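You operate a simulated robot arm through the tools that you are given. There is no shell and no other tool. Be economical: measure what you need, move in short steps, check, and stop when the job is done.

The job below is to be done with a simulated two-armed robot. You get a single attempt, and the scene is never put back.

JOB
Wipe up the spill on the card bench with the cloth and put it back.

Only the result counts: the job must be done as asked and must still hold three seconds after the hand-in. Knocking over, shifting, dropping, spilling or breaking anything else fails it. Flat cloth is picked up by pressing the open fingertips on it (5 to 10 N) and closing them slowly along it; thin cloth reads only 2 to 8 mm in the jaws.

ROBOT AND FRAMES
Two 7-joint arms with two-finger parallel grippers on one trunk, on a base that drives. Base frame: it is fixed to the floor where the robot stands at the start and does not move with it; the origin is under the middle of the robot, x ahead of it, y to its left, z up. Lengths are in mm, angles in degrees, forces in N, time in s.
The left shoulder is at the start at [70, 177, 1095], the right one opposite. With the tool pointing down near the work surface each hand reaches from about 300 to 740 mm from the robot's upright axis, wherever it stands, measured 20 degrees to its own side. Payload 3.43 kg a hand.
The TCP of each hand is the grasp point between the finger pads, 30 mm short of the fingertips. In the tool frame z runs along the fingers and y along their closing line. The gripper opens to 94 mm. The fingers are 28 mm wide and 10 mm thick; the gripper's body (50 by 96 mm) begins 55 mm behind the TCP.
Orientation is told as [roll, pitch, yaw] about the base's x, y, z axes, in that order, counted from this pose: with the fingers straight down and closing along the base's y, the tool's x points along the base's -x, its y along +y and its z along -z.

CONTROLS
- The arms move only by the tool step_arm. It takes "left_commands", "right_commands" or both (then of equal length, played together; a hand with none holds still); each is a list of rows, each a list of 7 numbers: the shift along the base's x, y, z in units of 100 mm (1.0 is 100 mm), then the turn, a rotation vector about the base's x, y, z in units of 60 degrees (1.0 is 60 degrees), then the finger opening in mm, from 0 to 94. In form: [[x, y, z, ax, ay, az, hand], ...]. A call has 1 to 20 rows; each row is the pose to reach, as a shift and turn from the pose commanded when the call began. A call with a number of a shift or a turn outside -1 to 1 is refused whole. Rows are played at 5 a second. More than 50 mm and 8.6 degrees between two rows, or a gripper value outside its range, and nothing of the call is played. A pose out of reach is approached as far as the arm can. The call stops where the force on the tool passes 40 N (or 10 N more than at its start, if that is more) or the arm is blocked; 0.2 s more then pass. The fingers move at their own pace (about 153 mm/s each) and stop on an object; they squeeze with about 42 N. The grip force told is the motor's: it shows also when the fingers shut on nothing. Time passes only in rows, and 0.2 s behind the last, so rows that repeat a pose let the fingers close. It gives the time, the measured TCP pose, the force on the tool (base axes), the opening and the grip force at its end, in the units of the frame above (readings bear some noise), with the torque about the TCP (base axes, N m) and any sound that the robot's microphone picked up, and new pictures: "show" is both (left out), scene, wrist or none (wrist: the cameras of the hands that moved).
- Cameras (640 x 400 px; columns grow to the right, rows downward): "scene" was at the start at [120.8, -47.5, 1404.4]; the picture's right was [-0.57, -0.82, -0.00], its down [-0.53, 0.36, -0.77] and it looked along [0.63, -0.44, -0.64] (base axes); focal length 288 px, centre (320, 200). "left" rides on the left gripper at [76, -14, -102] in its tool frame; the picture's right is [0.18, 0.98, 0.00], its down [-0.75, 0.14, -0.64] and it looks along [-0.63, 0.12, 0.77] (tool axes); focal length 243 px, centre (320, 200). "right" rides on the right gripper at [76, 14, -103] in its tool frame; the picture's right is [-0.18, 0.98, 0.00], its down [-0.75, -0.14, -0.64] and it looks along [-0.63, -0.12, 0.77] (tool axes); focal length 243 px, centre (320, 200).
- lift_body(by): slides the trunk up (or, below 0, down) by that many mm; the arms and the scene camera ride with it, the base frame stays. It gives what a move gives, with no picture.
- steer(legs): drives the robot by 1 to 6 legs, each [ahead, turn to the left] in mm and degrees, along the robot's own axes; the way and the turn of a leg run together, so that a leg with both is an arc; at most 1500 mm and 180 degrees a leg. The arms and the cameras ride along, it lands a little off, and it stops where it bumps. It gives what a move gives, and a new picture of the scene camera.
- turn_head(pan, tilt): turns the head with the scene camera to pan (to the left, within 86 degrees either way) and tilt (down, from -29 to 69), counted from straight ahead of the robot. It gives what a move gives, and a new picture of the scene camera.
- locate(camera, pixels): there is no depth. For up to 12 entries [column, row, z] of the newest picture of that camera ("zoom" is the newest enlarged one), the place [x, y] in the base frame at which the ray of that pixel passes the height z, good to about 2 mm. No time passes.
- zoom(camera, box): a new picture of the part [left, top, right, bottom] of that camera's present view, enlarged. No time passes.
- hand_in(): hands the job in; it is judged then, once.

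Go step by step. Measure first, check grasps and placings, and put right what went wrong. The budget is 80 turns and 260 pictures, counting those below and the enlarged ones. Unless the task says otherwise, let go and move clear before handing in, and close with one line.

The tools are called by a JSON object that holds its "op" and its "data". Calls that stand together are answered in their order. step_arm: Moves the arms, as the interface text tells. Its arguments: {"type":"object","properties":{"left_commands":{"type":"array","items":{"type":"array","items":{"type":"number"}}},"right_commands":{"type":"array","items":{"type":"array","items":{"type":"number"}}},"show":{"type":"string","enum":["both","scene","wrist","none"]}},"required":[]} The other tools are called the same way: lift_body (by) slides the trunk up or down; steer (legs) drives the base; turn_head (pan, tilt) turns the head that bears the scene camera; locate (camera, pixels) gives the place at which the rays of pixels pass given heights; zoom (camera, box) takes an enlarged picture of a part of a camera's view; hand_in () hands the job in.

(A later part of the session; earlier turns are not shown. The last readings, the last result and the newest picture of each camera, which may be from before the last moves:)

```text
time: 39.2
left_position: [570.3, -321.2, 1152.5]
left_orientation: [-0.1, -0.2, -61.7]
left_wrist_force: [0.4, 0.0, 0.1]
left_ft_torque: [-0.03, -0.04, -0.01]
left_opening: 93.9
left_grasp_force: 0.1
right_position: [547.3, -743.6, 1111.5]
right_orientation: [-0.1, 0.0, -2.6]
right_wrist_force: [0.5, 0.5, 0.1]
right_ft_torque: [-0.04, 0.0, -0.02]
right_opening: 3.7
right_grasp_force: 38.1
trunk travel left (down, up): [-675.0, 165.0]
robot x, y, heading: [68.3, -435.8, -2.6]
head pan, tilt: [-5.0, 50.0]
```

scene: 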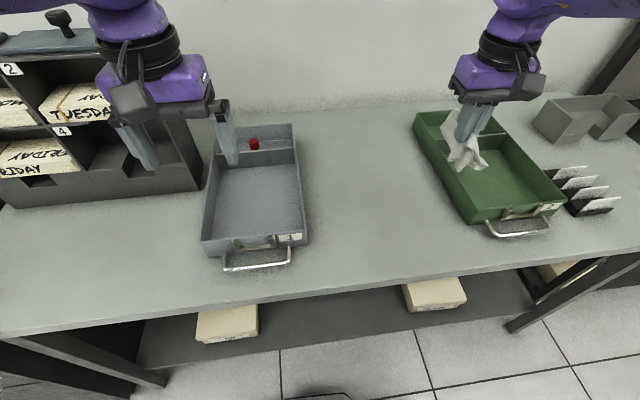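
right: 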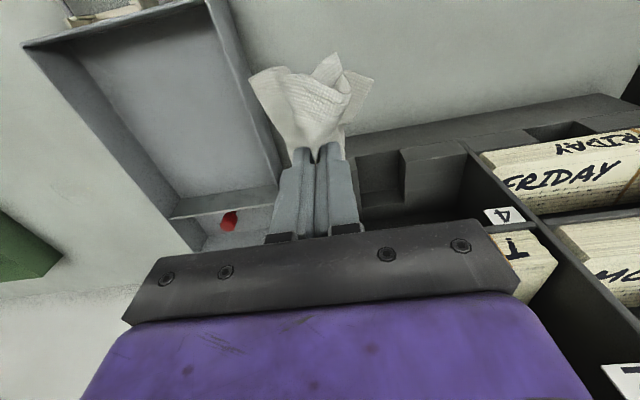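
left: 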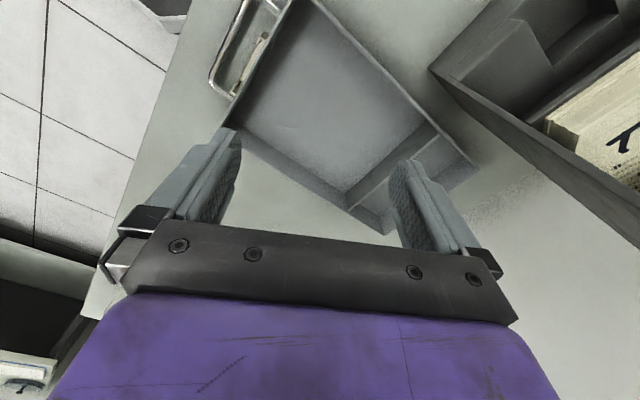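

{"op": "locate", "data": {"camera": "left", "pixels": [[310, 210, 880], [310, 150, 880], [170, 120, 880]]}}

{"op": "step_arm", "data": {"left_commands": [[0, -0.2, 0, 0, 0, 0, 94], [0, -0.4, 0, 0, 0, 0, 94], [0, -0.6, 0, 0, 0, 0, 94], [0, -0.8, 0, 0, 0, 0, 94], [0, -1.0, 0, 0, 0, 0, 94]], "show": "wrist"}}

{"op": "zoom", "data": {"camera": "left", "box": [230, 100, 410, 240]}}

```text
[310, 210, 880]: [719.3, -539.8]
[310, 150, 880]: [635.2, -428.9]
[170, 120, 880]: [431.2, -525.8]
```

```text
time: 40.4
left_position: [570.1, -422.5, 1152.8]
left_orientation: [-0.1, -0.1, -61.5]
left_wrist_force: [0.2, -1.2, -0.3]
left_ft_torque: [0.04, 0.0, -0.03]
left_opening: 94.1
left_grasp_force: 0.2
right_position: [547.1, -745.0, 1112.0]
right_orientation: [0.0, -0.1, -2.7]
right_wrist_force: [-0.4, -0.4, 0.0]
right_ft_torque: [0.01, -0.01, -0.03]
right_opening: 3.7
right_grasp_force: 37.9
trunk travel left (down, up): [-675.0, 165.0]
robot x, y, heading: [67.2, -439.5, -2.6]
head pan, tilt: [-5.0, 50.0]
```

left: 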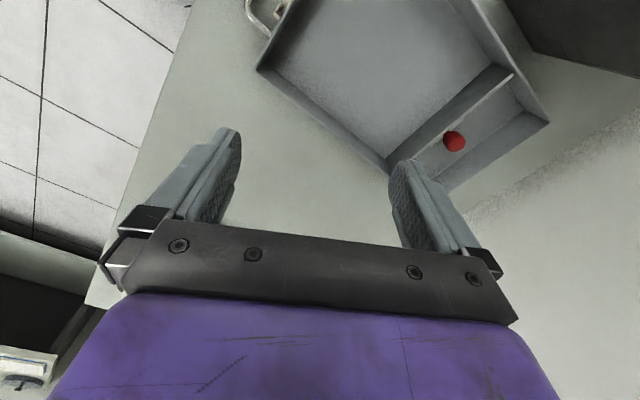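

```text
2.86 times, centred on (320, 170) of left
```

zoom: 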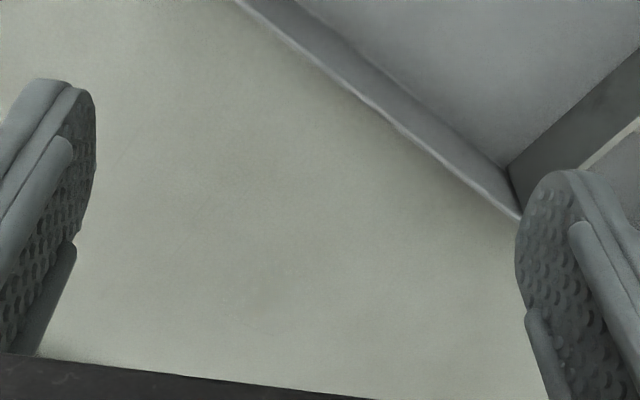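

Too steep to see it here. I'll put the left hand where the right hand saw the stain earlier (about 599,−183,1000, yaw 0).

{"op": "step_arm", "data": {"left_commands": [[0.04, 0.14, 0, 0, 0, 0.14, 94], [0.08, 0.28, 0, 0, 0, 0.28, 94], [0.12, 0.42, 0, 0, 0, 0.42, 94], [0.16, 0.56, 0, 0, 0, 0.56, 94], [0.2, 0.7, 0, 0, 0, 0.7, 94], [0.24, 0.84, 0, 0, 0, 0.84, 94], [0.28, 1.0, 0, 0, 0, 0.98, 94]], "show": "none"}}

{"op": "step_arm", "data": {"left_commands": [[0, 0.25, -0.15, 0, 0, 0, 90], [0, 0.5, -0.3, 0, 0, 0, 80], [0, 0.75, -0.45, 0, 0, 0, 70], [0, 1.0, -0.6, 0, 0, 0, 70]], "show": "none"}}

{"op": "step_arm", "data": {"left_commands": [[0, 0.1, -0.25, 0, 0, 0, 70], [0, 0.2, -0.5, 0, 0, 0, 70], [0, 0.3, -0.75, 0, 0, 0, 70], [0, 0.38, -0.9, 0, 0, 0, 70]], "show": "both"}}

{"op": "zoom", "data": {"camera": "left", "box": [0, 170, 160, 270]}}

```text
time: 42.0
left_position: [597.3, -321.8, 1155.2]
left_orientation: [-0.1, 0.0, -2.6]
left_wrist_force: [-0.1, 0.3, 0.5]
left_ft_torque: [-0.05, -0.01, 0.0]
left_opening: 93.8
left_grasp_force: 0.1
right_position: [548.3, -743.3, 1111.3]
right_orientation: [0.1, 0.0, -2.7]
right_wrist_force: [0.3, 0.1, -0.2]
right_ft_torque: [-0.01, 0.0, -0.04]
right_opening: 3.7
right_grasp_force: 38.2
trunk travel left (down, up): [-675.0, 165.0]
robot x, y, heading: [68.1, -438.8, -2.7]
head pan, tilt: [-5.0, 50.0]
```

```text
time: 43.0
left_position: [598.8, -218.1, 1094.2]
left_orientation: [-0.3, -0.1, -2.7]
left_wrist_force: [0.2, 0.4, -0.3]
left_ft_torque: [-0.05, -0.01, -0.02]
left_opening: 70.1
left_grasp_force: 0.0
right_position: [547.8, -741.1, 1113.1]
right_orientation: [-0.1, 0.1, -2.7]
right_wrist_force: [-0.7, 0.5, -0.1]
right_ft_torque: [0.02, -0.02, -0.05]
right_opening: 3.5
right_grasp_force: 38.5
trunk travel left (down, up): [-675.0, 165.0]
robot x, y, heading: [63.2, -437.2, -2.5]
head pan, tilt: [-5.0, 50.0]
```

```text
time: 44.0
left_position: [596.3, -181.8, 1004.7]
left_orientation: [-0.2, 0.1, -2.7]
left_wrist_force: [0.1, 0.2, -0.6]
left_ft_torque: [-0.02, -0.02, 0.02]
left_opening: 70.0
left_grasp_force: 0.0
right_position: [547.3, -741.7, 1112.7]
right_orientation: [0.1, -0.1, -2.7]
right_wrist_force: [0.0, -0.6, -1.3]
right_ft_torque: [-0.03, 0.01, -0.04]
right_opening: 3.7
right_grasp_force: 38.0
trunk travel left (down, up): [-675.0, 165.0]
robot x, y, heading: [67.4, -440.0, -2.7]
head pan, tilt: [-5.0, 50.0]
```

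scene: 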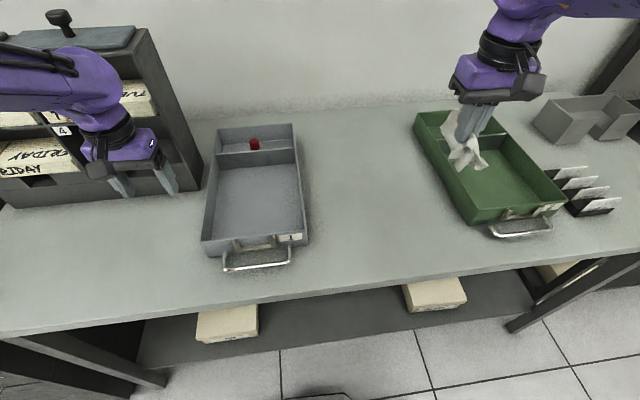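
left: 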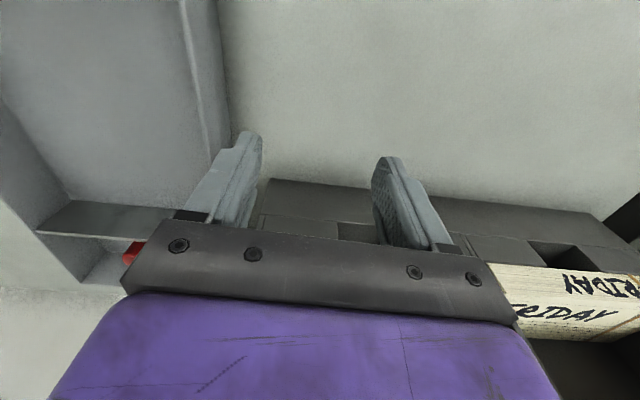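

```text
4.00 times, centred on (80, 220) of left
```

zoom: 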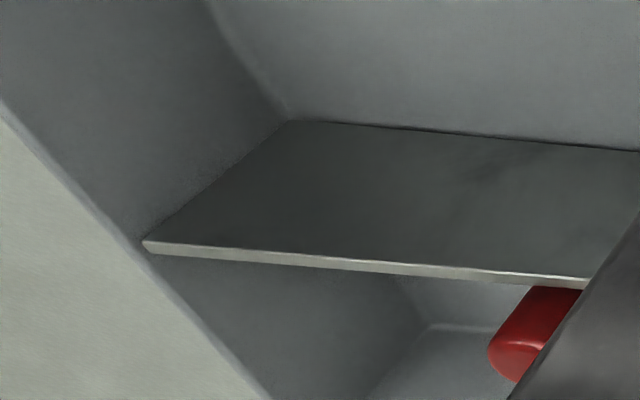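

The mirrored camera faces a little more left, so the spill is just out of view. Yaw the left hand about 27° right.

{"op": "step_arm", "data": {"left_commands": [[0, 0, 0.05, 0, 0, -0.14, 70], [0, 0, 0.05, 0, 0, -0.28, 70], [0, 0, 0.05, 0, 0, -0.42, 70], [0, 0, 0.05, 0, 0, -0.45, 70]], "show": "wrist"}}

{"op": "zoom", "data": {"camera": "left", "box": [0, 190, 160, 290]}}

```text
time: 45.0
left_position: [595.8, -183.0, 1009.3]
left_orientation: [-0.1, -0.1, -29.8]
left_wrist_force: [0.2, 0.0, 0.4]
left_ft_torque: [-0.02, 0.01, 0.01]
left_opening: 70.1
left_grasp_force: 0.1
right_position: [547.8, -743.5, 1112.4]
right_orientation: [-0.1, -0.1, -2.8]
right_wrist_force: [-0.5, -0.6, -0.1]
right_ft_torque: [0.03, -0.01, -0.05]
right_opening: 3.9
right_grasp_force: 38.2
trunk travel left (down, up): [-675.0, 165.0]
robot x, y, heading: [64.0, -439.2, -2.7]
head pan, tilt: [-5.0, 50.0]
```

left: 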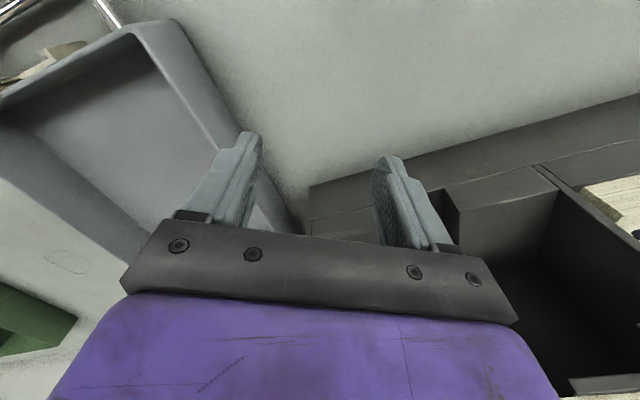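

```text
4.00 times, centred on (80, 240) of left
```

zoom: 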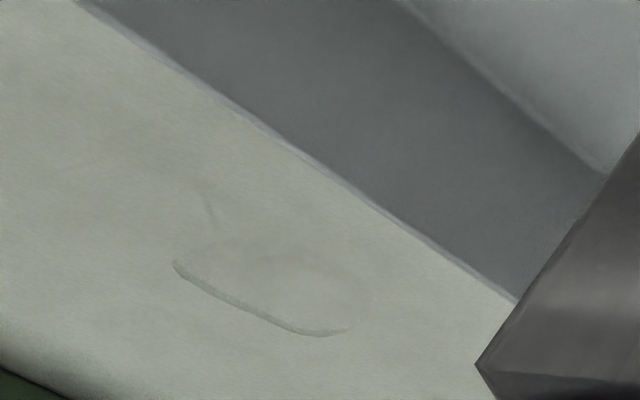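

Excellent: the whole puddle shows at zoom (172–370, 250–338), with perhaps a streak at (210,210). Locating its rim.

{"op": "locate", "data": {"camera": "zoom", "pixels": [[172, 264, 880], [230, 300, 880], [300, 335, 880], [352, 325, 880], [370, 295, 880], [340, 260, 880], [270, 248, 880], [205, 250, 880], [200, 192, 880], [215, 232, 880]]}}

{"op": "zoom", "data": {"camera": "left", "box": [24, 220, 104, 270]}}

```text
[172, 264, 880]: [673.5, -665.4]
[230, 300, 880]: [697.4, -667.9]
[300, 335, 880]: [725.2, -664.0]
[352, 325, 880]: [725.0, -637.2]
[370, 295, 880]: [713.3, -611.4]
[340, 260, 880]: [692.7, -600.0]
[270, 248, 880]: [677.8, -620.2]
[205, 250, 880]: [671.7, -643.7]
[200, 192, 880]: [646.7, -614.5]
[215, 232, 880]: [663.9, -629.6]
```

```text
8.00 times, centred on (64, 245) of left
```

zoom: 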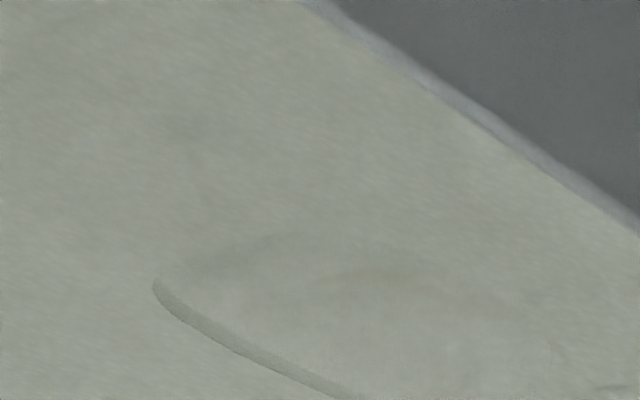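

Puddle spans x 670–728, y −600…−668. I'll bring the right hand with the cloth above its middle.

{"op": "step_arm", "data": {"right_commands": [[0.2, 0.15, -0.1, 0, 0, 0, 0], [0.4, 0.3, -0.2, 0, 0, 0, 0], [0.6, 0.45, -0.3, 0, 0, 0, 0], [0.72, 0.54, -0.5, 0, 0, 0, 0]], "show": "none"}}

{"op": "step_arm", "data": {"right_commands": [[0.2, 0.15, -0.2, 0, 0, 0, 0], [0.4, 0.3, -0.4, 0, 0, 0, 0], [0.6, 0.45, -0.6, 0, 0, 0, 0], [0.68, 0.54, -0.9, 0, 0, 0, 0]], "show": "both"}}

```text
time: 46.0
left_position: [597.9, -182.9, 1010.7]
left_orientation: [-0.1, 0.0, -29.7]
left_wrist_force: [0.1, 0.5, 0.4]
left_ft_torque: [0.04, 0.01, 0.01]
left_opening: 69.8
left_grasp_force: 0.1
right_position: [619.3, -686.9, 1061.6]
right_orientation: [0.0, 0.0, -2.6]
right_wrist_force: [-0.1, 0.5, 0.0]
right_ft_torque: [-0.01, -0.01, -0.06]
right_opening: 3.8
right_grasp_force: 38.4
trunk travel left (down, up): [-675.0, 165.0]
robot x, y, heading: [64.6, -437.6, -2.8]
head pan, tilt: [-5.0, 50.0]
```

```text
time: 47.0
left_position: [598.8, -183.6, 1008.7]
left_orientation: [-0.1, 0.1, -29.7]
left_wrist_force: [0.6, 0.0, 0.5]
left_ft_torque: [0.0, 0.02, -0.01]
left_opening: 70.1
left_grasp_force: 0.0
right_position: [688.4, -635.9, 970.6]
right_orientation: [0.0, 0.1, -2.7]
right_wrist_force: [-0.5, 0.3, -0.2]
right_ft_torque: [0.02, 0.01, -0.02]
right_opening: 3.7
right_grasp_force: 38.4
trunk travel left (down, up): [-675.0, 165.0]
robot x, y, heading: [63.6, -438.7, -2.9]
head pan, tilt: [-5.0, 50.0]
```

scene: 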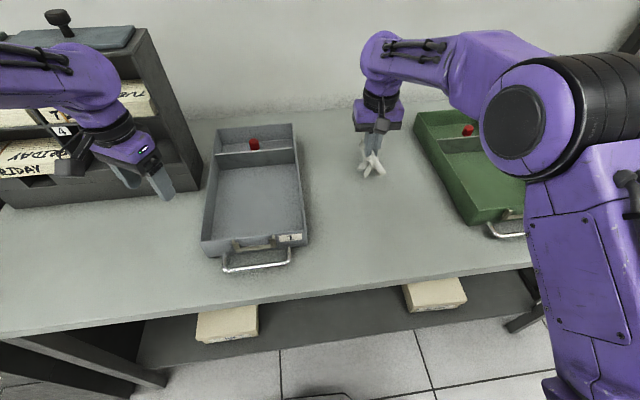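
right: 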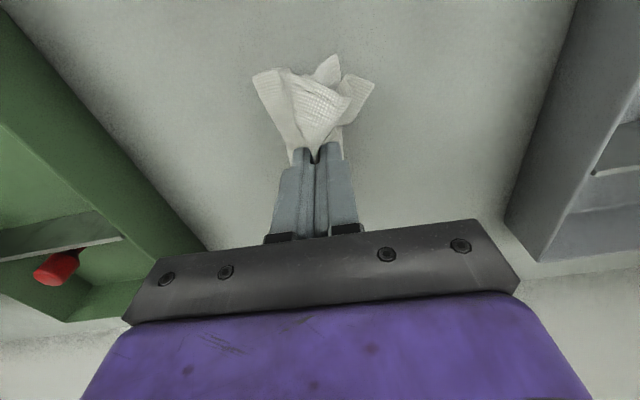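

Positioned over the puddle at TCP z 970. Descend toward contact.

{"op": "step_arm", "data": {"right_commands": [[0, 0, -0.2, 0, 0, 0, 0], [0, 0, -0.4, 0, 0, 0, 0], [0, 0, -0.5, 0, 0, 0, 0], [0, 0, -0.55, 0, 0, 0, 0], [0, 0, -0.57, 0, 0, 0, 0], [0, 0, -0.58, 0, 0, 0, 0]], "show": "wrist"}}

```text
time: 48.4
left_position: [596.4, -183.9, 1009.7]
left_orientation: [-0.1, -0.1, -29.7]
left_wrist_force: [0.8, 0.5, 0.6]
left_ft_torque: [0.01, 0.01, 0.02]
left_opening: 69.7
left_grasp_force: 0.1
right_position: [688.2, -635.5, 914.7]
right_orientation: [0.0, 0.0, -2.6]
right_wrist_force: [-0.7, -1.3, 3.8]
right_ft_torque: [0.0, 0.01, -0.02]
right_opening: 3.8
right_grasp_force: 38.0
trunk travel left (down, up): [-675.0, 165.0]
robot x, y, heading: [71.1, -437.2, -2.9]
head pan, tilt: [-5.0, 50.0]
```

right: 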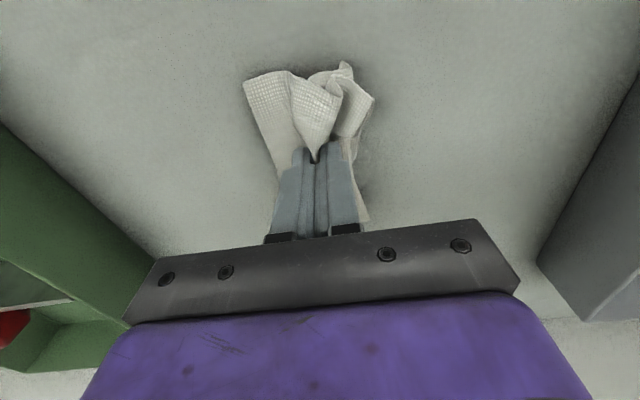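

Contact at 3.8 N. Begin a raster wipe with about 1 mm more press, covering the near half first.

{"op": "step_arm", "data": {"right_commands": [[-0.2, 0.25, -0.01, 0, 0, 0, 0], [-0.4, 0.5, -0.01, 0, 0, 0, 0], [-0.4, 0.25, -0.01, 0, 0, 0, 0], [-0.4, 0, -0.01, 0, 0, 0, 0], [-0.4, -0.25, -0.01, 0, 0, 0, 0], [-0.4, -0.5, -0.01, 0, 0, 0, 0], [-0.25, -0.5, -0.01, 0, 0, 0, 0], [-0.25, -0.25, -0.01, 0, 0, 0, 0], [-0.25, 0, -0.01, 0, 0, 0, 0], [-0.25, 0.25, -0.01, 0, 0, 0, 0], [-0.25, 0.5, -0.01, 0, 0, 0, 0], [-0.12, 0.5, -0.01, 0, 0, 0, 0], [-0.12, 0.25, -0.01, 0, 0, 0, 0], [-0.12, 0, -0.01, 0, 0, 0, 0], [-0.12, -0.25, -0.01, 0, 0, 0, 0], [-0.12, -0.5, -0.01, 0, 0, 0, 0]], "show": "wrist"}}

```text
time: 51.8
left_position: [595.4, -183.1, 1009.5]
left_orientation: [-0.1, -0.1, -29.8]
left_wrist_force: [-0.4, 0.0, 0.1]
left_ft_torque: [0.03, -0.01, 0.0]
left_opening: 70.0
left_grasp_force: 0.0
right_position: [674.9, -686.4, 914.5]
right_orientation: [-0.1, 0.0, -2.7]
right_wrist_force: [0.7, 4.1, 8.2]
right_ft_torque: [0.21, 0.03, -0.05]
right_opening: 3.6
right_grasp_force: 38.3
trunk travel left (down, up): [-675.0, 165.0]
robot x, y, heading: [64.1, -434.4, -2.6]
head pan, tilt: [-5.0, 50.0]
```

right: 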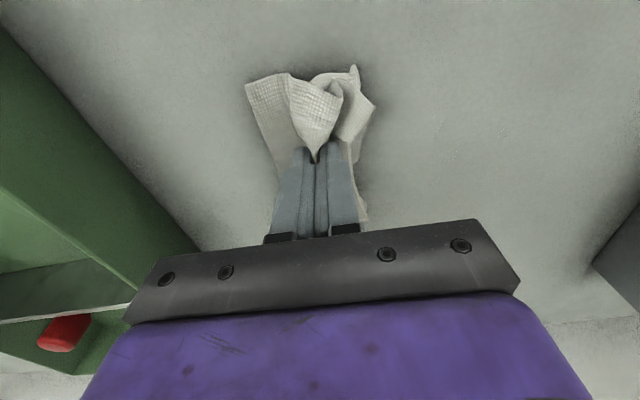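

Steady 8 N press. Continue over the far half.

{"op": "step_arm", "data": {"right_commands": [[0.13, 0, 0, 0, 0, 0, 0], [0.13, 0.33, 0, 0, 0, 0, 0], [0.13, 0.67, 0, 0, 0, 0, 0], [0.13, 1.0, 0, 0, 0, 0, 0], [0.27, 1.0, 0, 0, 0, 0, 0], [0.27, 0.67, 0, 0, 0, 0, 0], [0.27, 0.33, 0, 0, 0, 0, 0], [0.27, 0, 0, 0, 0, 0, 0], [0.41, 0, 0, 0, 0, 0, 0], [0.41, 0.33, 0, 0, 0, 0, 0], [0.41, 0.67, 0, 0, 0, 0, 0], [0.41, 1.0, 0, 0, 0, 0, 0], [0.55, 1.0, 0, 0, 0, 0, 0], [0.55, 0.67, 0, 0, 0, 0, 0], [0.55, 0.33, 0, 0, 0, 0, 0], [0.55, 0, 0, 0, 0, 0, 0], [0.65, 0, 0, 0, 0, 0, 0], [0.65, 0.33, 0, 0, 0, 0, 0], [0.65, 0.67, 0, 0, 0, 0, 0], [0.65, 1.0, 0, 0, 0, 0, 0]], "show": "wrist"}}

```text
time: 56.0
left_position: [596.5, -182.7, 1009.2]
left_orientation: [-0.2, -0.1, -29.7]
left_wrist_force: [-0.1, 0.8, -0.6]
left_ft_torque: [-0.02, -0.02, -0.02]
left_opening: 69.9
left_grasp_force: 0.0
right_position: [739.8, -584.5, 913.8]
right_orientation: [-0.1, -0.1, -2.7]
right_wrist_force: [-0.3, -2.3, 6.5]
right_ft_torque: [-0.06, 0.0, -0.02]
right_opening: 3.8
right_grasp_force: 37.9
trunk travel left (down, up): [-675.0, 165.0]
robot x, y, heading: [67.3, -437.9, -3.0]
head pan, tilt: [-5.0, 50.0]
```

right: 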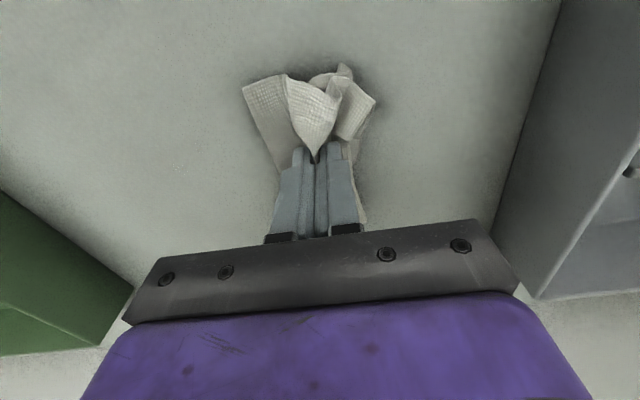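

Raster complete. Lift the right hand clear and look at the spot with the left camera again.

{"op": "step_arm", "data": {"right_commands": [[0, 0, 0.25, 0, 0, 0, 0], [0, 0, 0.5, 0, 0, 0, 0], [-0.15, -0.15, 0.75, 0, 0, 0, 0], [-0.3, -0.3, 1.0, 0, 0, 0, 0]], "show": "none"}}

{"op": "step_arm", "data": {"left_commands": [[0, 0, 0, 0, 0, 0, 70], [0, 0, 0, 0, 0, 0, 70], [0, 0, 0, 0, 0, 0, 70], [0, 0, 0, 0, 0, 0, 70]], "right_commands": [[-0.25, -0.2, 0.25, 0, 0, 0, 0], [-0.5, -0.4, 0.5, 0, 0, 0, 0], [-0.75, -0.6, 0.75, 0, 0, 0, 0], [-0.95, -0.8, 0.95, 0, 0, 0, 0]], "show": "both"}}

{"op": "zoom", "data": {"camera": "left", "box": [0, 190, 160, 290]}}

{"op": "zoom", "data": {"camera": "left", "box": [24, 220, 104, 270]}}

```text
time: 57.0
left_position: [595.7, -184.2, 1009.6]
left_orientation: [0.0, -0.1, -29.6]
left_wrist_force: [0.3, -0.5, 0.4]
left_ft_torque: [0.01, -0.02, -0.02]
left_opening: 69.9
left_grasp_force: 0.0
right_position: [708.0, -614.4, 1014.1]
right_orientation: [0.0, 0.0, -2.7]
right_wrist_force: [0.2, 0.0, -0.4]
right_ft_torque: [0.04, -0.02, -0.04]
right_opening: 4.1
right_grasp_force: 38.0
trunk travel left (down, up): [-675.0, 165.0]
robot x, y, heading: [62.5, -437.1, -2.8]
head pan, tilt: [-5.0, 50.0]
```

```text
time: 58.0
left_position: [595.1, -185.3, 1009.9]
left_orientation: [0.0, -0.2, -29.7]
left_wrist_force: [0.2, -0.4, -0.2]
left_ft_torque: [0.04, -0.01, 0.02]
left_opening: 70.3
left_grasp_force: 0.1
right_position: [612.1, -697.7, 1108.5]
right_orientation: [0.1, 0.0, -2.6]
right_wrist_force: [-0.1, 0.4, 0.3]
right_ft_torque: [0.0, -0.04, -0.04]
right_opening: 4.0
right_grasp_force: 37.9
trunk travel left (down, up): [-675.0, 165.0]
robot x, y, heading: [63.8, -437.9, -2.4]
head pan, tilt: [-5.0, 50.0]
```

scene: 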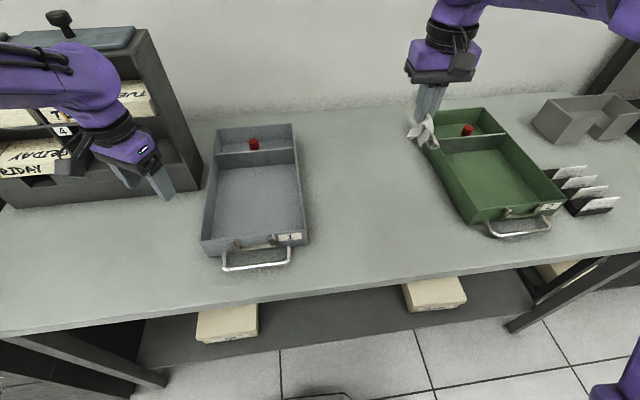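
right: 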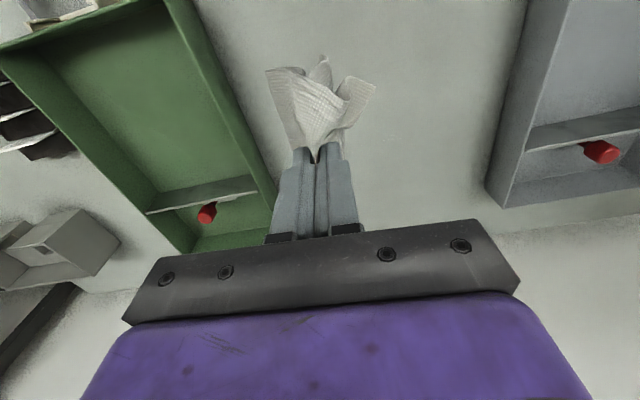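
left: 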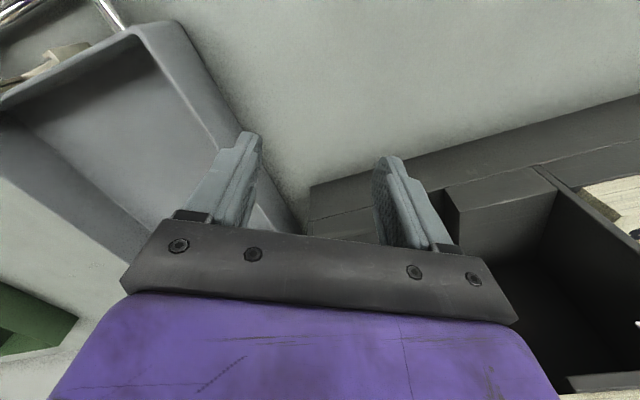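

```text
4.00 times, centred on (80, 240) of left
```

zoom: 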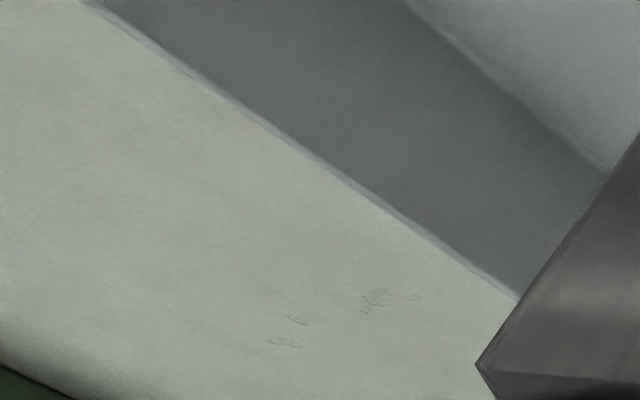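

```text
8.00 times, centred on (64, 245) of left
```

zoom: 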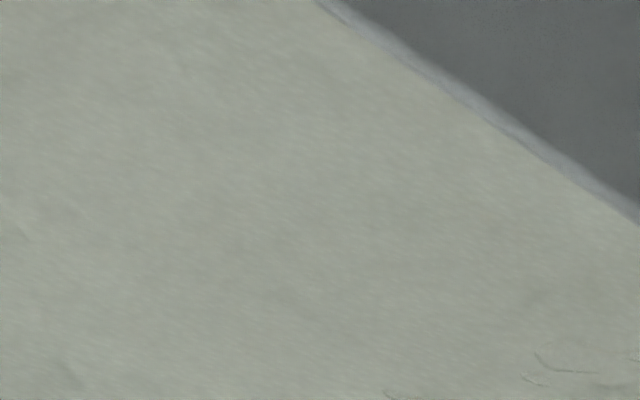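

The puddle is mostly gone; small remnants remain near zoom (285,343), (298,320) and (360–420,297–310). I'll locate them.

{"op": "zoom", "data": {"camera": "left", "box": [50, 230, 130, 280]}}

{"op": "locate", "data": {"camera": "left", "pixels": [[67.5, 275, 880], [74.5, 275.5, 880], [74.5, 270, 880], [90.5, 267.5, 880], [95, 264, 880], [104, 264, 880]]}}

```text
8.00 times, centred on (90, 255) of left
```

zoom: 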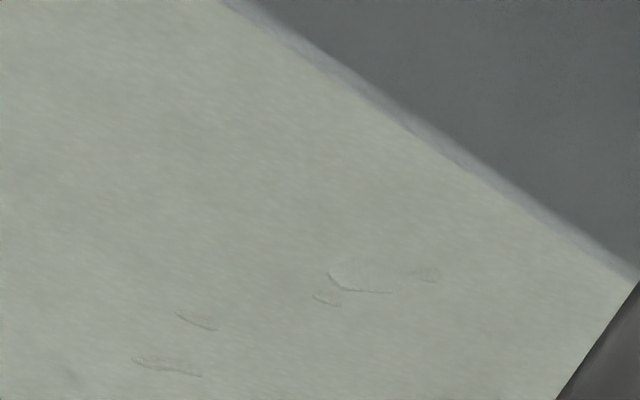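

```text
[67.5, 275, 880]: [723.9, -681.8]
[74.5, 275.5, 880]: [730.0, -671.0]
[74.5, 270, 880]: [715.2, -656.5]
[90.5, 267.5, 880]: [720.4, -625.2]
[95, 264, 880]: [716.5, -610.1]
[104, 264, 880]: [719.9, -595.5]
```

Remnants sit at x 715–730, y −595…−682. A second pass with strokes along x will catch them.

{"op": "step_arm", "data": {"right_commands": [[0.25, 0.02, -0.25, 0, 0, 0, 0], [0.5, 0.05, -0.5, 0, 0, 0, 0], [0.78, 0.08, -0.9, 0, 0, 0, 0]], "show": "none"}}

{"op": "step_arm", "data": {"right_commands": [[0, 0, -0.4, 0, 0, 0, 0], [0, 0, -0.7, 0, 0, 0, 0], [0, 0, -0.95, 0, 0, 0, 0], [0, 0, -1.0, 0, 0, 0, 0]], "show": "none"}}

```text
time: 58.8
left_position: [598.8, -182.7, 1009.3]
left_orientation: [-0.2, 0.0, -29.6]
left_wrist_force: [-0.2, 0.7, 0.4]
left_ft_torque: [0.0, 0.01, -0.02]
left_opening: 70.1
left_grasp_force: 0.1
right_position: [693.9, -689.3, 1015.0]
right_orientation: [0.1, 0.1, -2.7]
right_wrist_force: [1.0, 0.2, 0.1]
right_ft_torque: [-0.01, 0.01, -0.06]
right_opening: 3.8
right_grasp_force: 38.0
trunk travel left (down, up): [-675.0, 165.0]
robot x, y, heading: [66.9, -434.0, -2.8]
head pan, tilt: [-5.0, 50.0]
```

```text
time: 59.8
left_position: [596.4, -182.4, 1008.3]
left_orientation: [-0.1, -0.1, -29.7]
left_wrist_force: [-0.4, 0.2, 0.4]
left_ft_torque: [0.01, 0.04, -0.01]
left_opening: 69.9
left_grasp_force: 0.0
right_position: [694.1, -687.2, 918.7]
right_orientation: [0.1, -0.1, -2.6]
right_wrist_force: [0.0, -0.2, 1.6]
right_ft_torque: [0.01, -0.02, -0.05]
right_opening: 3.8
right_grasp_force: 37.6
trunk travel left (down, up): [-675.0, 165.0]
robot x, y, heading: [61.5, -436.7, -2.7]
head pan, tilt: [-5.0, 50.0]
```

{"op": "step_arm", "data": {"right_commands": [[0, 0, -0.03, 0, 0, 0, 0], [0, 0, -0.05, 0, 0, 0, 0], [0.28, 0, -0.05, 0, 0, 0, 0], [0.55, 0, -0.05, 0, 0, 0, 0], [0.55, 0.09, -0.05, 0, 0, 0, 0], [0.28, 0.09, -0.05, 0, 0, 0, 0], [0, 0.09, -0.05, 0, 0, 0, 0], [0, 0.18, -0.05, 0, 0, 0, 0], [0.28, 0.18, -0.05, 0, 0, 0, 0], [0.55, 0.18, -0.05, 0, 0, 0, 0], [0.55, 0.27, -0.05, 0, 0, 0, 0], [0.28, 0.27, -0.05, 0, 0, 0, 0], [0, 0.27, -0.05, 0, 0, 0, 0], [0, 0.36, -0.05, 0, 0, 0, 0], [0.28, 0.36, -0.05, 0, 0, 0, 0], [0.55, 0.36, -0.05, 0, 0, 0, 0], [0.55, 0.45, -0.05, 0, 0, 0, 0], [0.28, 0.45, -0.05, 0, 0, 0, 0], [0, 0.45, -0.05, 0, 0, 0, 0]], "show": "none"}}

{"op": "step_arm", "data": {"right_commands": [[0, 0.09, 0, 0, 0, 0, 0], [0.28, 0.09, 0, 0, 0, 0, 0], [0.55, 0.09, 0, 0, 0, 0, 0], [0.55, 0.18, 0, 0, 0, 0, 0], [0.28, 0.18, 0, 0, 0, 0, 0], [0, 0.18, 0, 0, 0, 0, 0], [0, 0.27, 0, 0, 0, 0, 0], [0.28, 0.27, 0, 0, 0, 0, 0], [0.55, 0.27, 0, 0, 0, 0, 0], [0.55, 0.36, 0, 0, 0, 0, 0], [0.28, 0.36, 0, 0, 0, 0, 0], [0, 0.36, 0, 0, 0, 0, 0], [0, 0.45, 0, 0, 0, 0, 0], [0.28, 0.45, 0, 0, 0, 0, 0], [0.55, 0.45, 0, 0, 0, 0, 0], [0.55, 0.55, 0, 0, 0, 0, 0], [0.28, 0.55, 0, 0, 0, 0, 0], [0, 0.55, 0, 0, 0, 0, 0]], "show": "none"}}

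```text
time: 63.8
left_position: [595.3, -182.7, 1009.8]
left_orientation: [-0.2, -0.2, -29.7]
left_wrist_force: [-1.0, -0.4, -0.4]
left_ft_torque: [0.02, 0.02, 0.0]
left_opening: 70.0
left_grasp_force: 0.0
right_position: [693.7, -639.8, 914.4]
right_orientation: [0.0, -0.2, -2.7]
right_wrist_force: [1.9, 1.8, 5.8]
right_ft_torque: [0.08, -0.05, -0.04]
right_opening: 3.8
right_grasp_force: 38.2
trunk travel left (down, up): [-675.0, 165.0]
robot x, y, heading: [63.7, -440.0, -2.7]
head pan, tilt: [-5.0, 50.0]
```

```text
time: 64.6
left_position: [595.6, -182.7, 1009.9]
left_orientation: [-0.1, 0.0, -29.6]
left_wrist_force: [1.0, 0.6, -0.1]
left_ft_torque: [-0.01, 0.04, -0.01]
left_opening: 70.2
left_grasp_force: 0.1
right_position: [739.5, -631.9, 913.6]
right_orientation: [-0.3, 0.9, -2.3]
right_wrist_force: [-3.9, 0.3, 12.4]
right_ft_torque: [0.06, 0.07, -0.03]
right_opening: 3.8
right_grasp_force: 38.6
trunk travel left (down, up): [-675.0, 165.0]
robot x, y, heading: [64.6, -436.7, -2.7]
head pan, tilt: [-5.0, 50.0]
stopped in row 4 (right hand): the force on the tool passed its limit at 84 N (the readings are from after the stop); the commanded pose is now the measured one
```

A force spike stopped the stroke at the far end, near the reach limit. I'll look before going on.

{"op": "step_arm", "data": {"right_commands": [[-0.1, 0, 0.01, 0, 0, 0, 0], [-0.2, 0, 0.01, 0, 0, 0, 0]], "show": "both"}}

```text
time: 65.2
left_position: [595.6, -183.0, 1008.8]
left_orientation: [-0.1, -0.1, -29.6]
left_wrist_force: [-0.5, -0.2, -0.7]
left_ft_torque: [0.02, 0.0, 0.0]
left_opening: 70.1
left_grasp_force: 0.1
right_position: [719.3, -632.6, 914.9]
right_orientation: [-0.4, 0.9, -2.5]
right_wrist_force: [3.8, 0.5, 13.1]
right_ft_torque: [0.12, -0.19, -0.06]
right_opening: 3.9
right_grasp_force: 38.4
trunk travel left (down, up): [-675.0, 165.0]
robot x, y, heading: [70.6, -433.6, -2.7]
head pan, tilt: [-5.0, 50.0]
```

scene: 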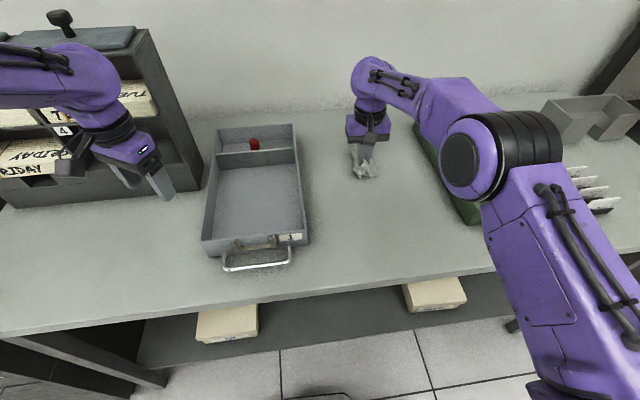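
right: 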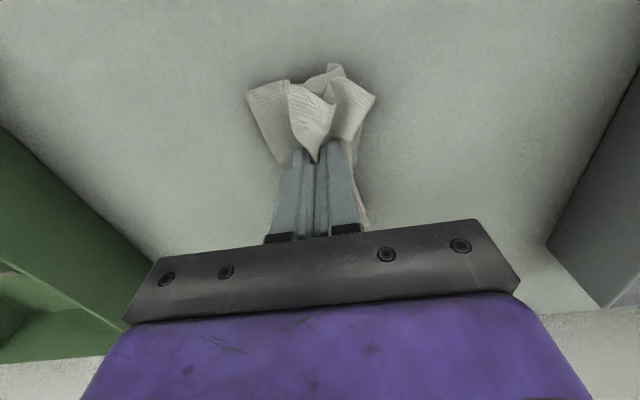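

All intact. Continue the strokes from here, a bit lighter and stopping at x 740.

{"op": "step_arm", "data": {"right_commands": [[-0.25, 0, 0.02, 0.006, -0.015, 0, 0], [-0.25, 0.08, 0.02, 0.006, -0.015, 0, 0], [0, 0.08, 0.02, 0.006, -0.015, 0, 0], [0.2, 0.08, 0.02, 0.006, -0.015, 0, 0], [0.2, 0.16, 0.02, 0.006, -0.015, 0, 0], [0, 0.16, 0.02, 0.006, -0.015, 0, 0], [-0.25, 0.16, 0.02, 0.006, -0.015, 0, 0], [-0.25, 0.24, 0.02, 0.006, -0.015, 0, 0], [0, 0.24, 0.02, 0.006, -0.015, 0, 0], [0.2, 0.24, 0.02, 0.006, -0.015, 0, 0], [0.2, 0.32, 0.02, 0.006, -0.015, 0, 0], [0, 0.32, 0.02, 0.006, -0.015, 0, 0], [-0.25, 0.32, 0.02, 0.006, -0.015, 0, 0], [-0.25, 0.4, 0.02, 0.006, -0.015, 0, 0], [0, 0.4, 0.02, 0.006, -0.015, 0, 0], [0.2, 0.4, 0.02, 0.006, -0.015, 0, 0], [0.2, 0.48, 0.02, 0.006, -0.015, 0, 0], [0, 0.48, 0.02, 0.006, -0.015, 0, 0], [-0.25, 0.48, 0.02, 0.006, -0.015, 0, 0]], "show": "none"}}

{"op": "step_arm", "data": {"right_commands": [[0, 0, 0.3, 0, 0, 0, 0], [0, 0, 0.6, 0, 0, 0, 0], [0, -0.2, 0.95, 0, 0, 0, 0]], "show": "none"}}

{"op": "step_arm", "data": {"left_commands": [[0, 0, 0, 0, 0, 0, 70], [0, 0, 0, 0, 0, 0, 70], [0, 0, 0, 0, 0, 0, 70], [0, 0, 0, 0, 0, 0, 70]], "right_commands": [[-0.25, -0.2, 0.25, 0, 0, 0, 0], [-0.5, -0.4, 0.5, 0, 0, 0, 0], [-0.75, -0.6, 0.75, 0, 0, 0, 0], [-0.9, -0.8, 0.95, 0, 0, 0, 0]], "show": "wrist"}}

{"op": "zoom", "data": {"camera": "left", "box": [50, 230, 130, 280]}}

{"op": "zoom", "data": {"camera": "left", "box": [0, 190, 160, 290]}}

```text
time: 69.2
left_position: [597.2, -184.0, 1009.9]
left_orientation: [0.0, -0.1, -29.7]
left_wrist_force: [0.8, -0.7, -0.5]
left_ft_torque: [-0.02, 0.02, -0.02]
left_opening: 69.9
left_grasp_force: 0.1
right_position: [694.1, -584.4, 915.3]
right_orientation: [0.2, 0.2, -2.3]
right_wrist_force: [0.7, 0.0, 2.8]
right_ft_torque: [0.05, -0.04, -0.01]
right_opening: 4.0
right_grasp_force: 38.9
trunk travel left (down, up): [-675.0, 165.0]
robot x, y, heading: [64.9, -437.6, -2.6]
head pan, tilt: [-5.0, 50.0]
```

```text
time: 70.0
left_position: [595.5, -183.8, 1009.3]
left_orientation: [-0.2, 0.0, -29.9]
left_wrist_force: [0.0, -0.5, 0.5]
left_ft_torque: [0.03, 0.01, -0.06]
left_opening: 69.9
left_grasp_force: 0.1
right_position: [696.0, -603.8, 1009.3]
right_orientation: [0.1, 0.4, -2.4]
right_wrist_force: [0.9, -0.9, -0.5]
right_ft_torque: [0.01, 0.01, -0.02]
right_opening: 3.7
right_grasp_force: 38.3
trunk travel left (down, up): [-675.0, 165.0]
robot x, y, heading: [63.6, -437.8, -2.9]
head pan, tilt: [-5.0, 50.0]
```

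```text
time: 71.0
left_position: [596.3, -184.3, 1010.0]
left_orientation: [0.0, 0.0, -29.9]
left_wrist_force: [-0.2, 0.5, 0.0]
left_ft_torque: [0.01, 0.01, -0.02]
left_opening: 70.2
left_grasp_force: 0.0
right_position: [607.4, -683.3, 1102.8]
right_orientation: [0.2, 0.1, -2.3]
right_wrist_force: [-0.4, -0.1, 0.5]
right_ft_torque: [0.02, -0.02, -0.07]
right_opening: 3.9
right_grasp_force: 38.2
trunk travel left (down, up): [-675.0, 165.0]
robot x, y, heading: [64.3, -439.3, -2.6]
head pan, tilt: [-5.0, 50.0]
```

right: 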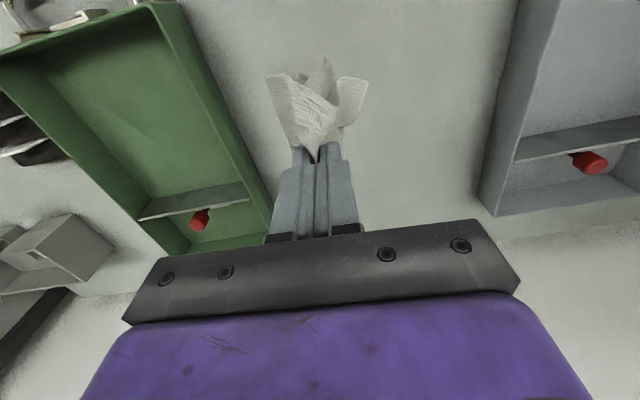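
left: 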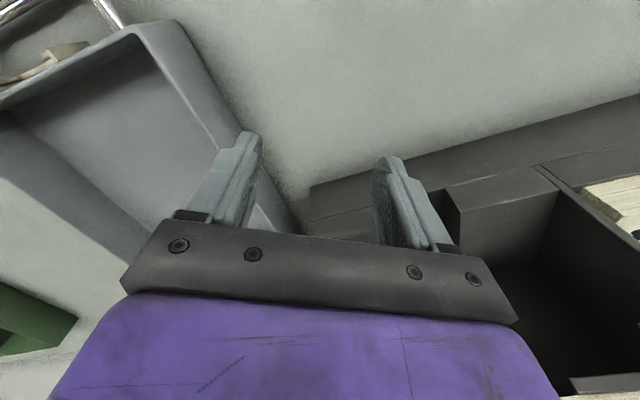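

```text
8.00 times, centred on (90, 255) of left
```

zoom: 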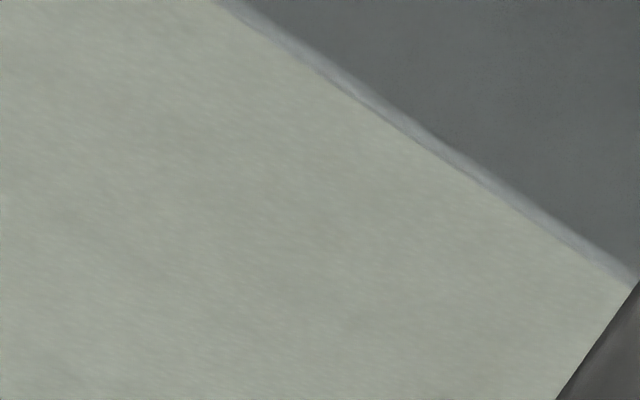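

```text
4.00 times, centred on (80, 240) of left
```

zoom: 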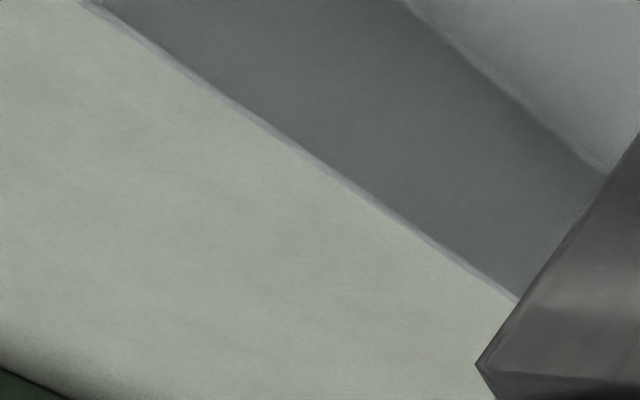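

The surface is clean now. I'll raise and pull back the left hand, then drive back the way I came.

{"op": "step_arm", "data": {"left_commands": [[0, 0, 0.25, 0, 0, 0, 70], [0, 0, 0.5, 0, 0, 0, 70], [-0.2, -0.1, 0.75, 0, 0, 0.13, 70], [-0.4, -0.3, 0.98, 0, 0, 0.26, 70]], "show": "none"}}

{"op": "step_arm", "data": {"left_commands": [[-0.2, -0.25, 0.1, 0, 0, 0.1, 70], [-0.4, -0.5, 0.2, 0, 0, 0.19, 70], [-0.5, -0.75, 0.3, 0, 0, 0.19, 70], [-0.56, -1.0, 0.45, 0, 0, 0.19, 70]], "right_commands": [[-0.1, -0.1, 0, 0, 0, 0, 0], [-0.2, -0.2, 0, 0, 0, 0, 0], [-0.3, -0.3, 0, 0, 0, 0, 0], [-0.4, -0.4, 0, 0, 0, 0, 0]], "show": "none"}}

{"op": "steer", "data": {"legs": [[-65, 0], [0, -87.3], [-434, 0]]}}

```text
time: 72.0
left_position: [554.2, -216.4, 1111.5]
left_orientation: [0.1, 0.0, -13.9]
left_wrist_force: [-1.4, -0.4, 0.0]
left_ft_torque: [0.04, -0.01, -0.02]
left_opening: 70.1
left_grasp_force: 0.0
right_position: [606.6, -685.0, 1104.9]
right_orientation: [0.2, 0.2, -2.3]
right_wrist_force: [-0.4, 0.4, -0.1]
right_ft_torque: [0.01, -0.03, -0.03]
right_opening: 3.5
right_grasp_force: 38.2
trunk travel left (down, up): [-675.0, 165.0]
robot x, y, heading: [65.8, -437.5, -2.6]
head pan, tilt: [-5.0, 50.0]
```

```text
time: 73.0
left_position: [497.7, -316.5, 1155.7]
left_orientation: [0.0, -0.1, -2.7]
left_wrist_force: [-0.4, -0.9, -0.2]
left_ft_torque: [0.04, -0.03, 0.02]
left_opening: 70.2
left_grasp_force: 0.1
right_position: [564.4, -725.3, 1104.4]
right_orientation: [0.1, 0.3, -2.3]
right_wrist_force: [0.5, 0.2, 0.2]
right_ft_torque: [0.0, -0.02, -0.01]
right_opening: 3.8
right_grasp_force: 38.2
trunk travel left (down, up): [-675.0, 165.0]
robot x, y, heading: [61.3, -438.0, -2.7]
head pan, tilt: [-5.0, 50.0]
```

```text
time: 79.9
left_position: [144.6, -420.0, 1152.5]
left_orientation: [-0.1, 0.1, -89.2]
left_wrist_force: [-0.5, -0.7, -0.4]
left_ft_torque: [0.01, 0.01, -0.04]
left_opening: 70.1
left_grasp_force: 0.1
right_position: [-260.8, -510.9, 1104.1]
right_orientation: [0.1, 0.3, -88.8]
right_wrist_force: [-0.5, 0.3, 0.0]
right_ft_torque: [0.01, 0.02, 0.11]
right_opening: 3.8
right_grasp_force: 37.8
trunk travel left (down, up): [-675.0, 165.0]
robot x, y, heading: [-4.8, 7.1, -88.9]
head pan, tilt: [-5.0, 50.0]
```

scene: 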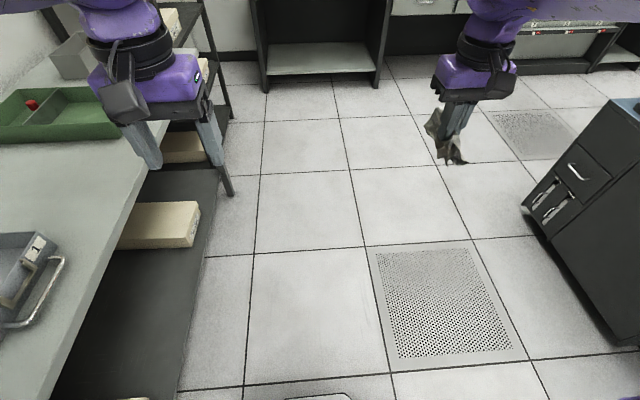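

Back near the origin at heading −88.9. Turn back to face the bench.

{"op": "steer", "data": {"legs": [[0, 88.9]]}}

{"op": "turn_head", "data": {"pan": -15, "tilt": 55}}

```text
time: 84.1
left_position: [424.7, 142.4, 1155.3]
left_orientation: [-0.1, 0.0, -1.1]
left_wrist_force: [-0.5, 0.6, -0.4]
left_ft_torque: [0.01, -0.02, 0.03]
left_opening: 69.9
left_grasp_force: 0.0
right_position: [502.8, -265.9, 1104.4]
right_orientation: [0.0, 0.3, -0.7]
right_wrist_force: [0.0, 0.6, -0.5]
right_ft_torque: [0.01, -0.01, -0.07]
right_opening: 3.6
right_grasp_force: 38.3
trunk travel left (down, up): [-675.0, 165.0]
robot x, y, heading: [-6.5, 6.8, -1.1]
head pan, tilt: [-5.0, 50.0]
```

scene: 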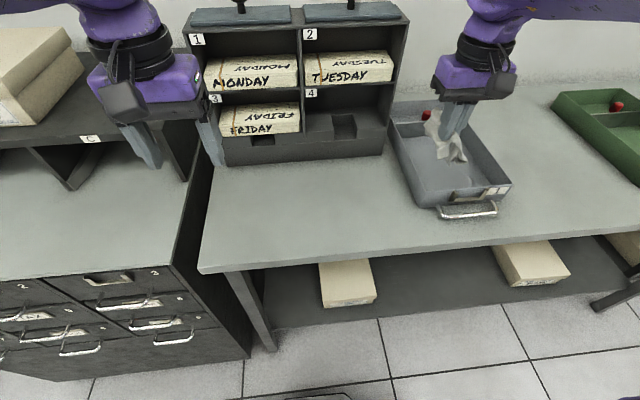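

```text
time: 84.8
left_position: [423.6, 141.9, 1153.5]
left_orientation: [-0.1, 0.0, -1.1]
left_wrist_force: [-0.1, 0.2, 0.6]
left_ft_torque: [0.0, -0.01, 0.0]
left_opening: 70.1
left_grasp_force: 0.1
right_position: [503.3, -265.2, 1104.4]
right_orientation: [0.1, 0.3, -0.7]
right_wrist_force: [-1.3, 0.2, -0.3]
right_ft_torque: [0.0, 0.01, -0.05]
right_opening: 3.7
right_grasp_force: 38.2
trunk travel left (down, up): [-675.0, 165.0]
robot x, y, heading: [-8.4, 10.4, -1.0]
head pan, tilt: [-15.0, 55.0]
```

scene: 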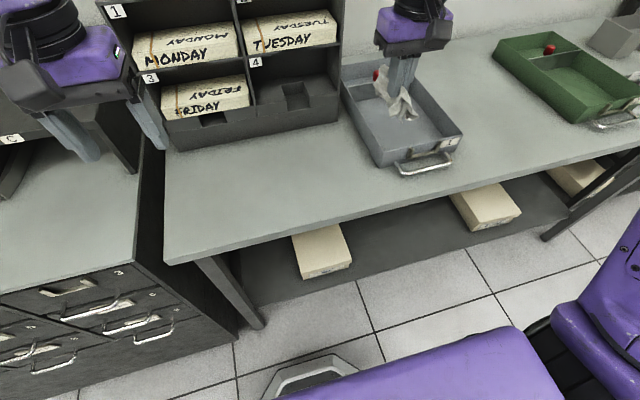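

Everything is where it was. Carry the cloth to (598,−182) and lower it.

{"op": "step_arm", "data": {"right_commands": [[0.25, 0.2, 0, 0, 0, 0, 0], [0.5, 0.4, 0, 0, 0, 0, 0], [0.75, 0.6, -0.1, 0, 0, 0, 0], [0.95, 0.83, -0.2, 0, -0.004, 0.012, 0]], "show": "none"}}

{"op": "step_arm", "data": {"right_commands": [[0, 0, -0.3, 0, 0, 0, 0], [0, 0, -0.6, 0, 0, 0, 0], [0, 0, -0.95, 0, 0, 0, 0]], "show": "none"}}

{"op": "step_arm", "data": {"right_commands": [[0, 0, -0.3, 0, 0, 0, 0], [0, 0, -0.5, 0, 0, 0, 0], [0, 0, -0.65, 0, 0, 0, 0], [0, 0, -0.7, 0, 0, 0, 0]], "show": "both"}}

```text
time: 85.8
left_position: [426.1, 143.5, 1152.9]
left_orientation: [-0.1, 0.1, -1.0]
left_wrist_force: [-0.7, 0.7, -0.7]
left_ft_torque: [0.02, 0.01, 0.01]
left_opening: 70.1
left_grasp_force: 0.0
right_position: [599.0, -180.5, 1084.0]
right_orientation: [0.0, 0.0, 0.0]
right_wrist_force: [0.4, 0.3, -0.3]
right_ft_torque: [-0.03, 0.06, -0.09]
right_opening: 3.7
right_grasp_force: 38.3
trunk travel left (down, up): [-675.0, 165.0]
robot x, y, heading: [-8.0, 10.2, -1.1]
head pan, tilt: [-15.0, 55.0]
```

```text
time: 86.6
left_position: [425.9, 142.5, 1154.3]
left_orientation: [-0.1, -0.1, -1.1]
left_wrist_force: [0.9, -0.5, 0.6]
left_ft_torque: [0.02, -0.02, 0.01]
left_opening: 69.8
left_grasp_force: 0.0
right_position: [595.5, -182.5, 988.8]
right_orientation: [0.1, 0.0, 0.0]
right_wrist_force: [0.1, -0.3, 0.1]
right_ft_torque: [-0.02, 0.0, -0.05]
right_opening: 3.5
right_grasp_force: 38.6
trunk travel left (down, up): [-675.0, 165.0]
robot x, y, heading: [-6.5, 6.0, -1.0]
head pan, tilt: [-15.0, 55.0]
```

```text
time: 87.6
left_position: [424.6, 141.7, 1153.9]
left_orientation: [-0.2, 0.0, -1.1]
left_wrist_force: [-0.2, -0.2, -0.5]
left_ft_torque: [0.03, -0.02, 0.01]
left_opening: 70.1
left_grasp_force: 0.0
right_position: [597.1, -183.9, 918.9]
right_orientation: [0.0, 0.1, 0.0]
right_wrist_force: [-0.1, -1.2, 1.9]
right_ft_torque: [-0.03, 0.02, -0.02]
right_opening: 3.6
right_grasp_force: 38.0
trunk travel left (down, up): [-675.0, 165.0]
robot x, y, heading: [-6.6, 5.5, -1.2]
head pan, tilt: [-15.0, 55.0]
```

scene: 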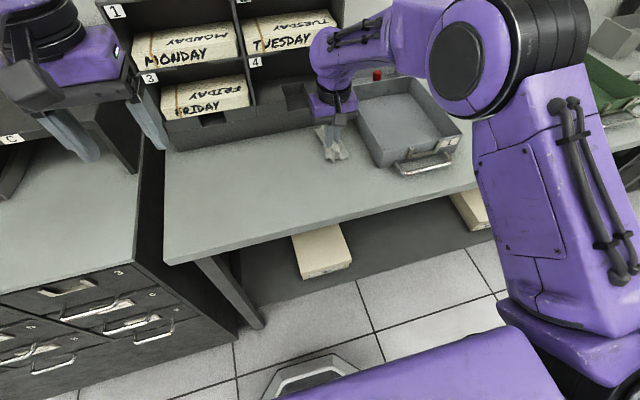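
right: 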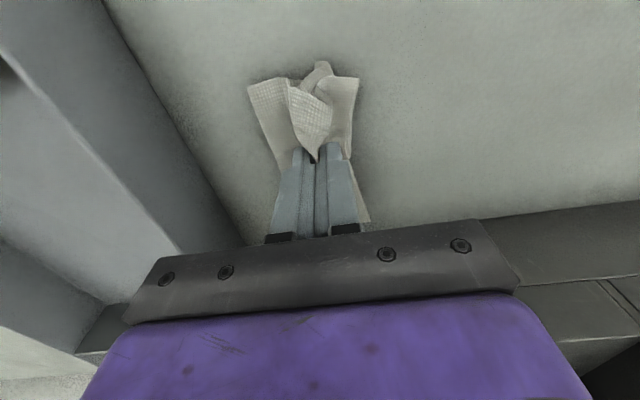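

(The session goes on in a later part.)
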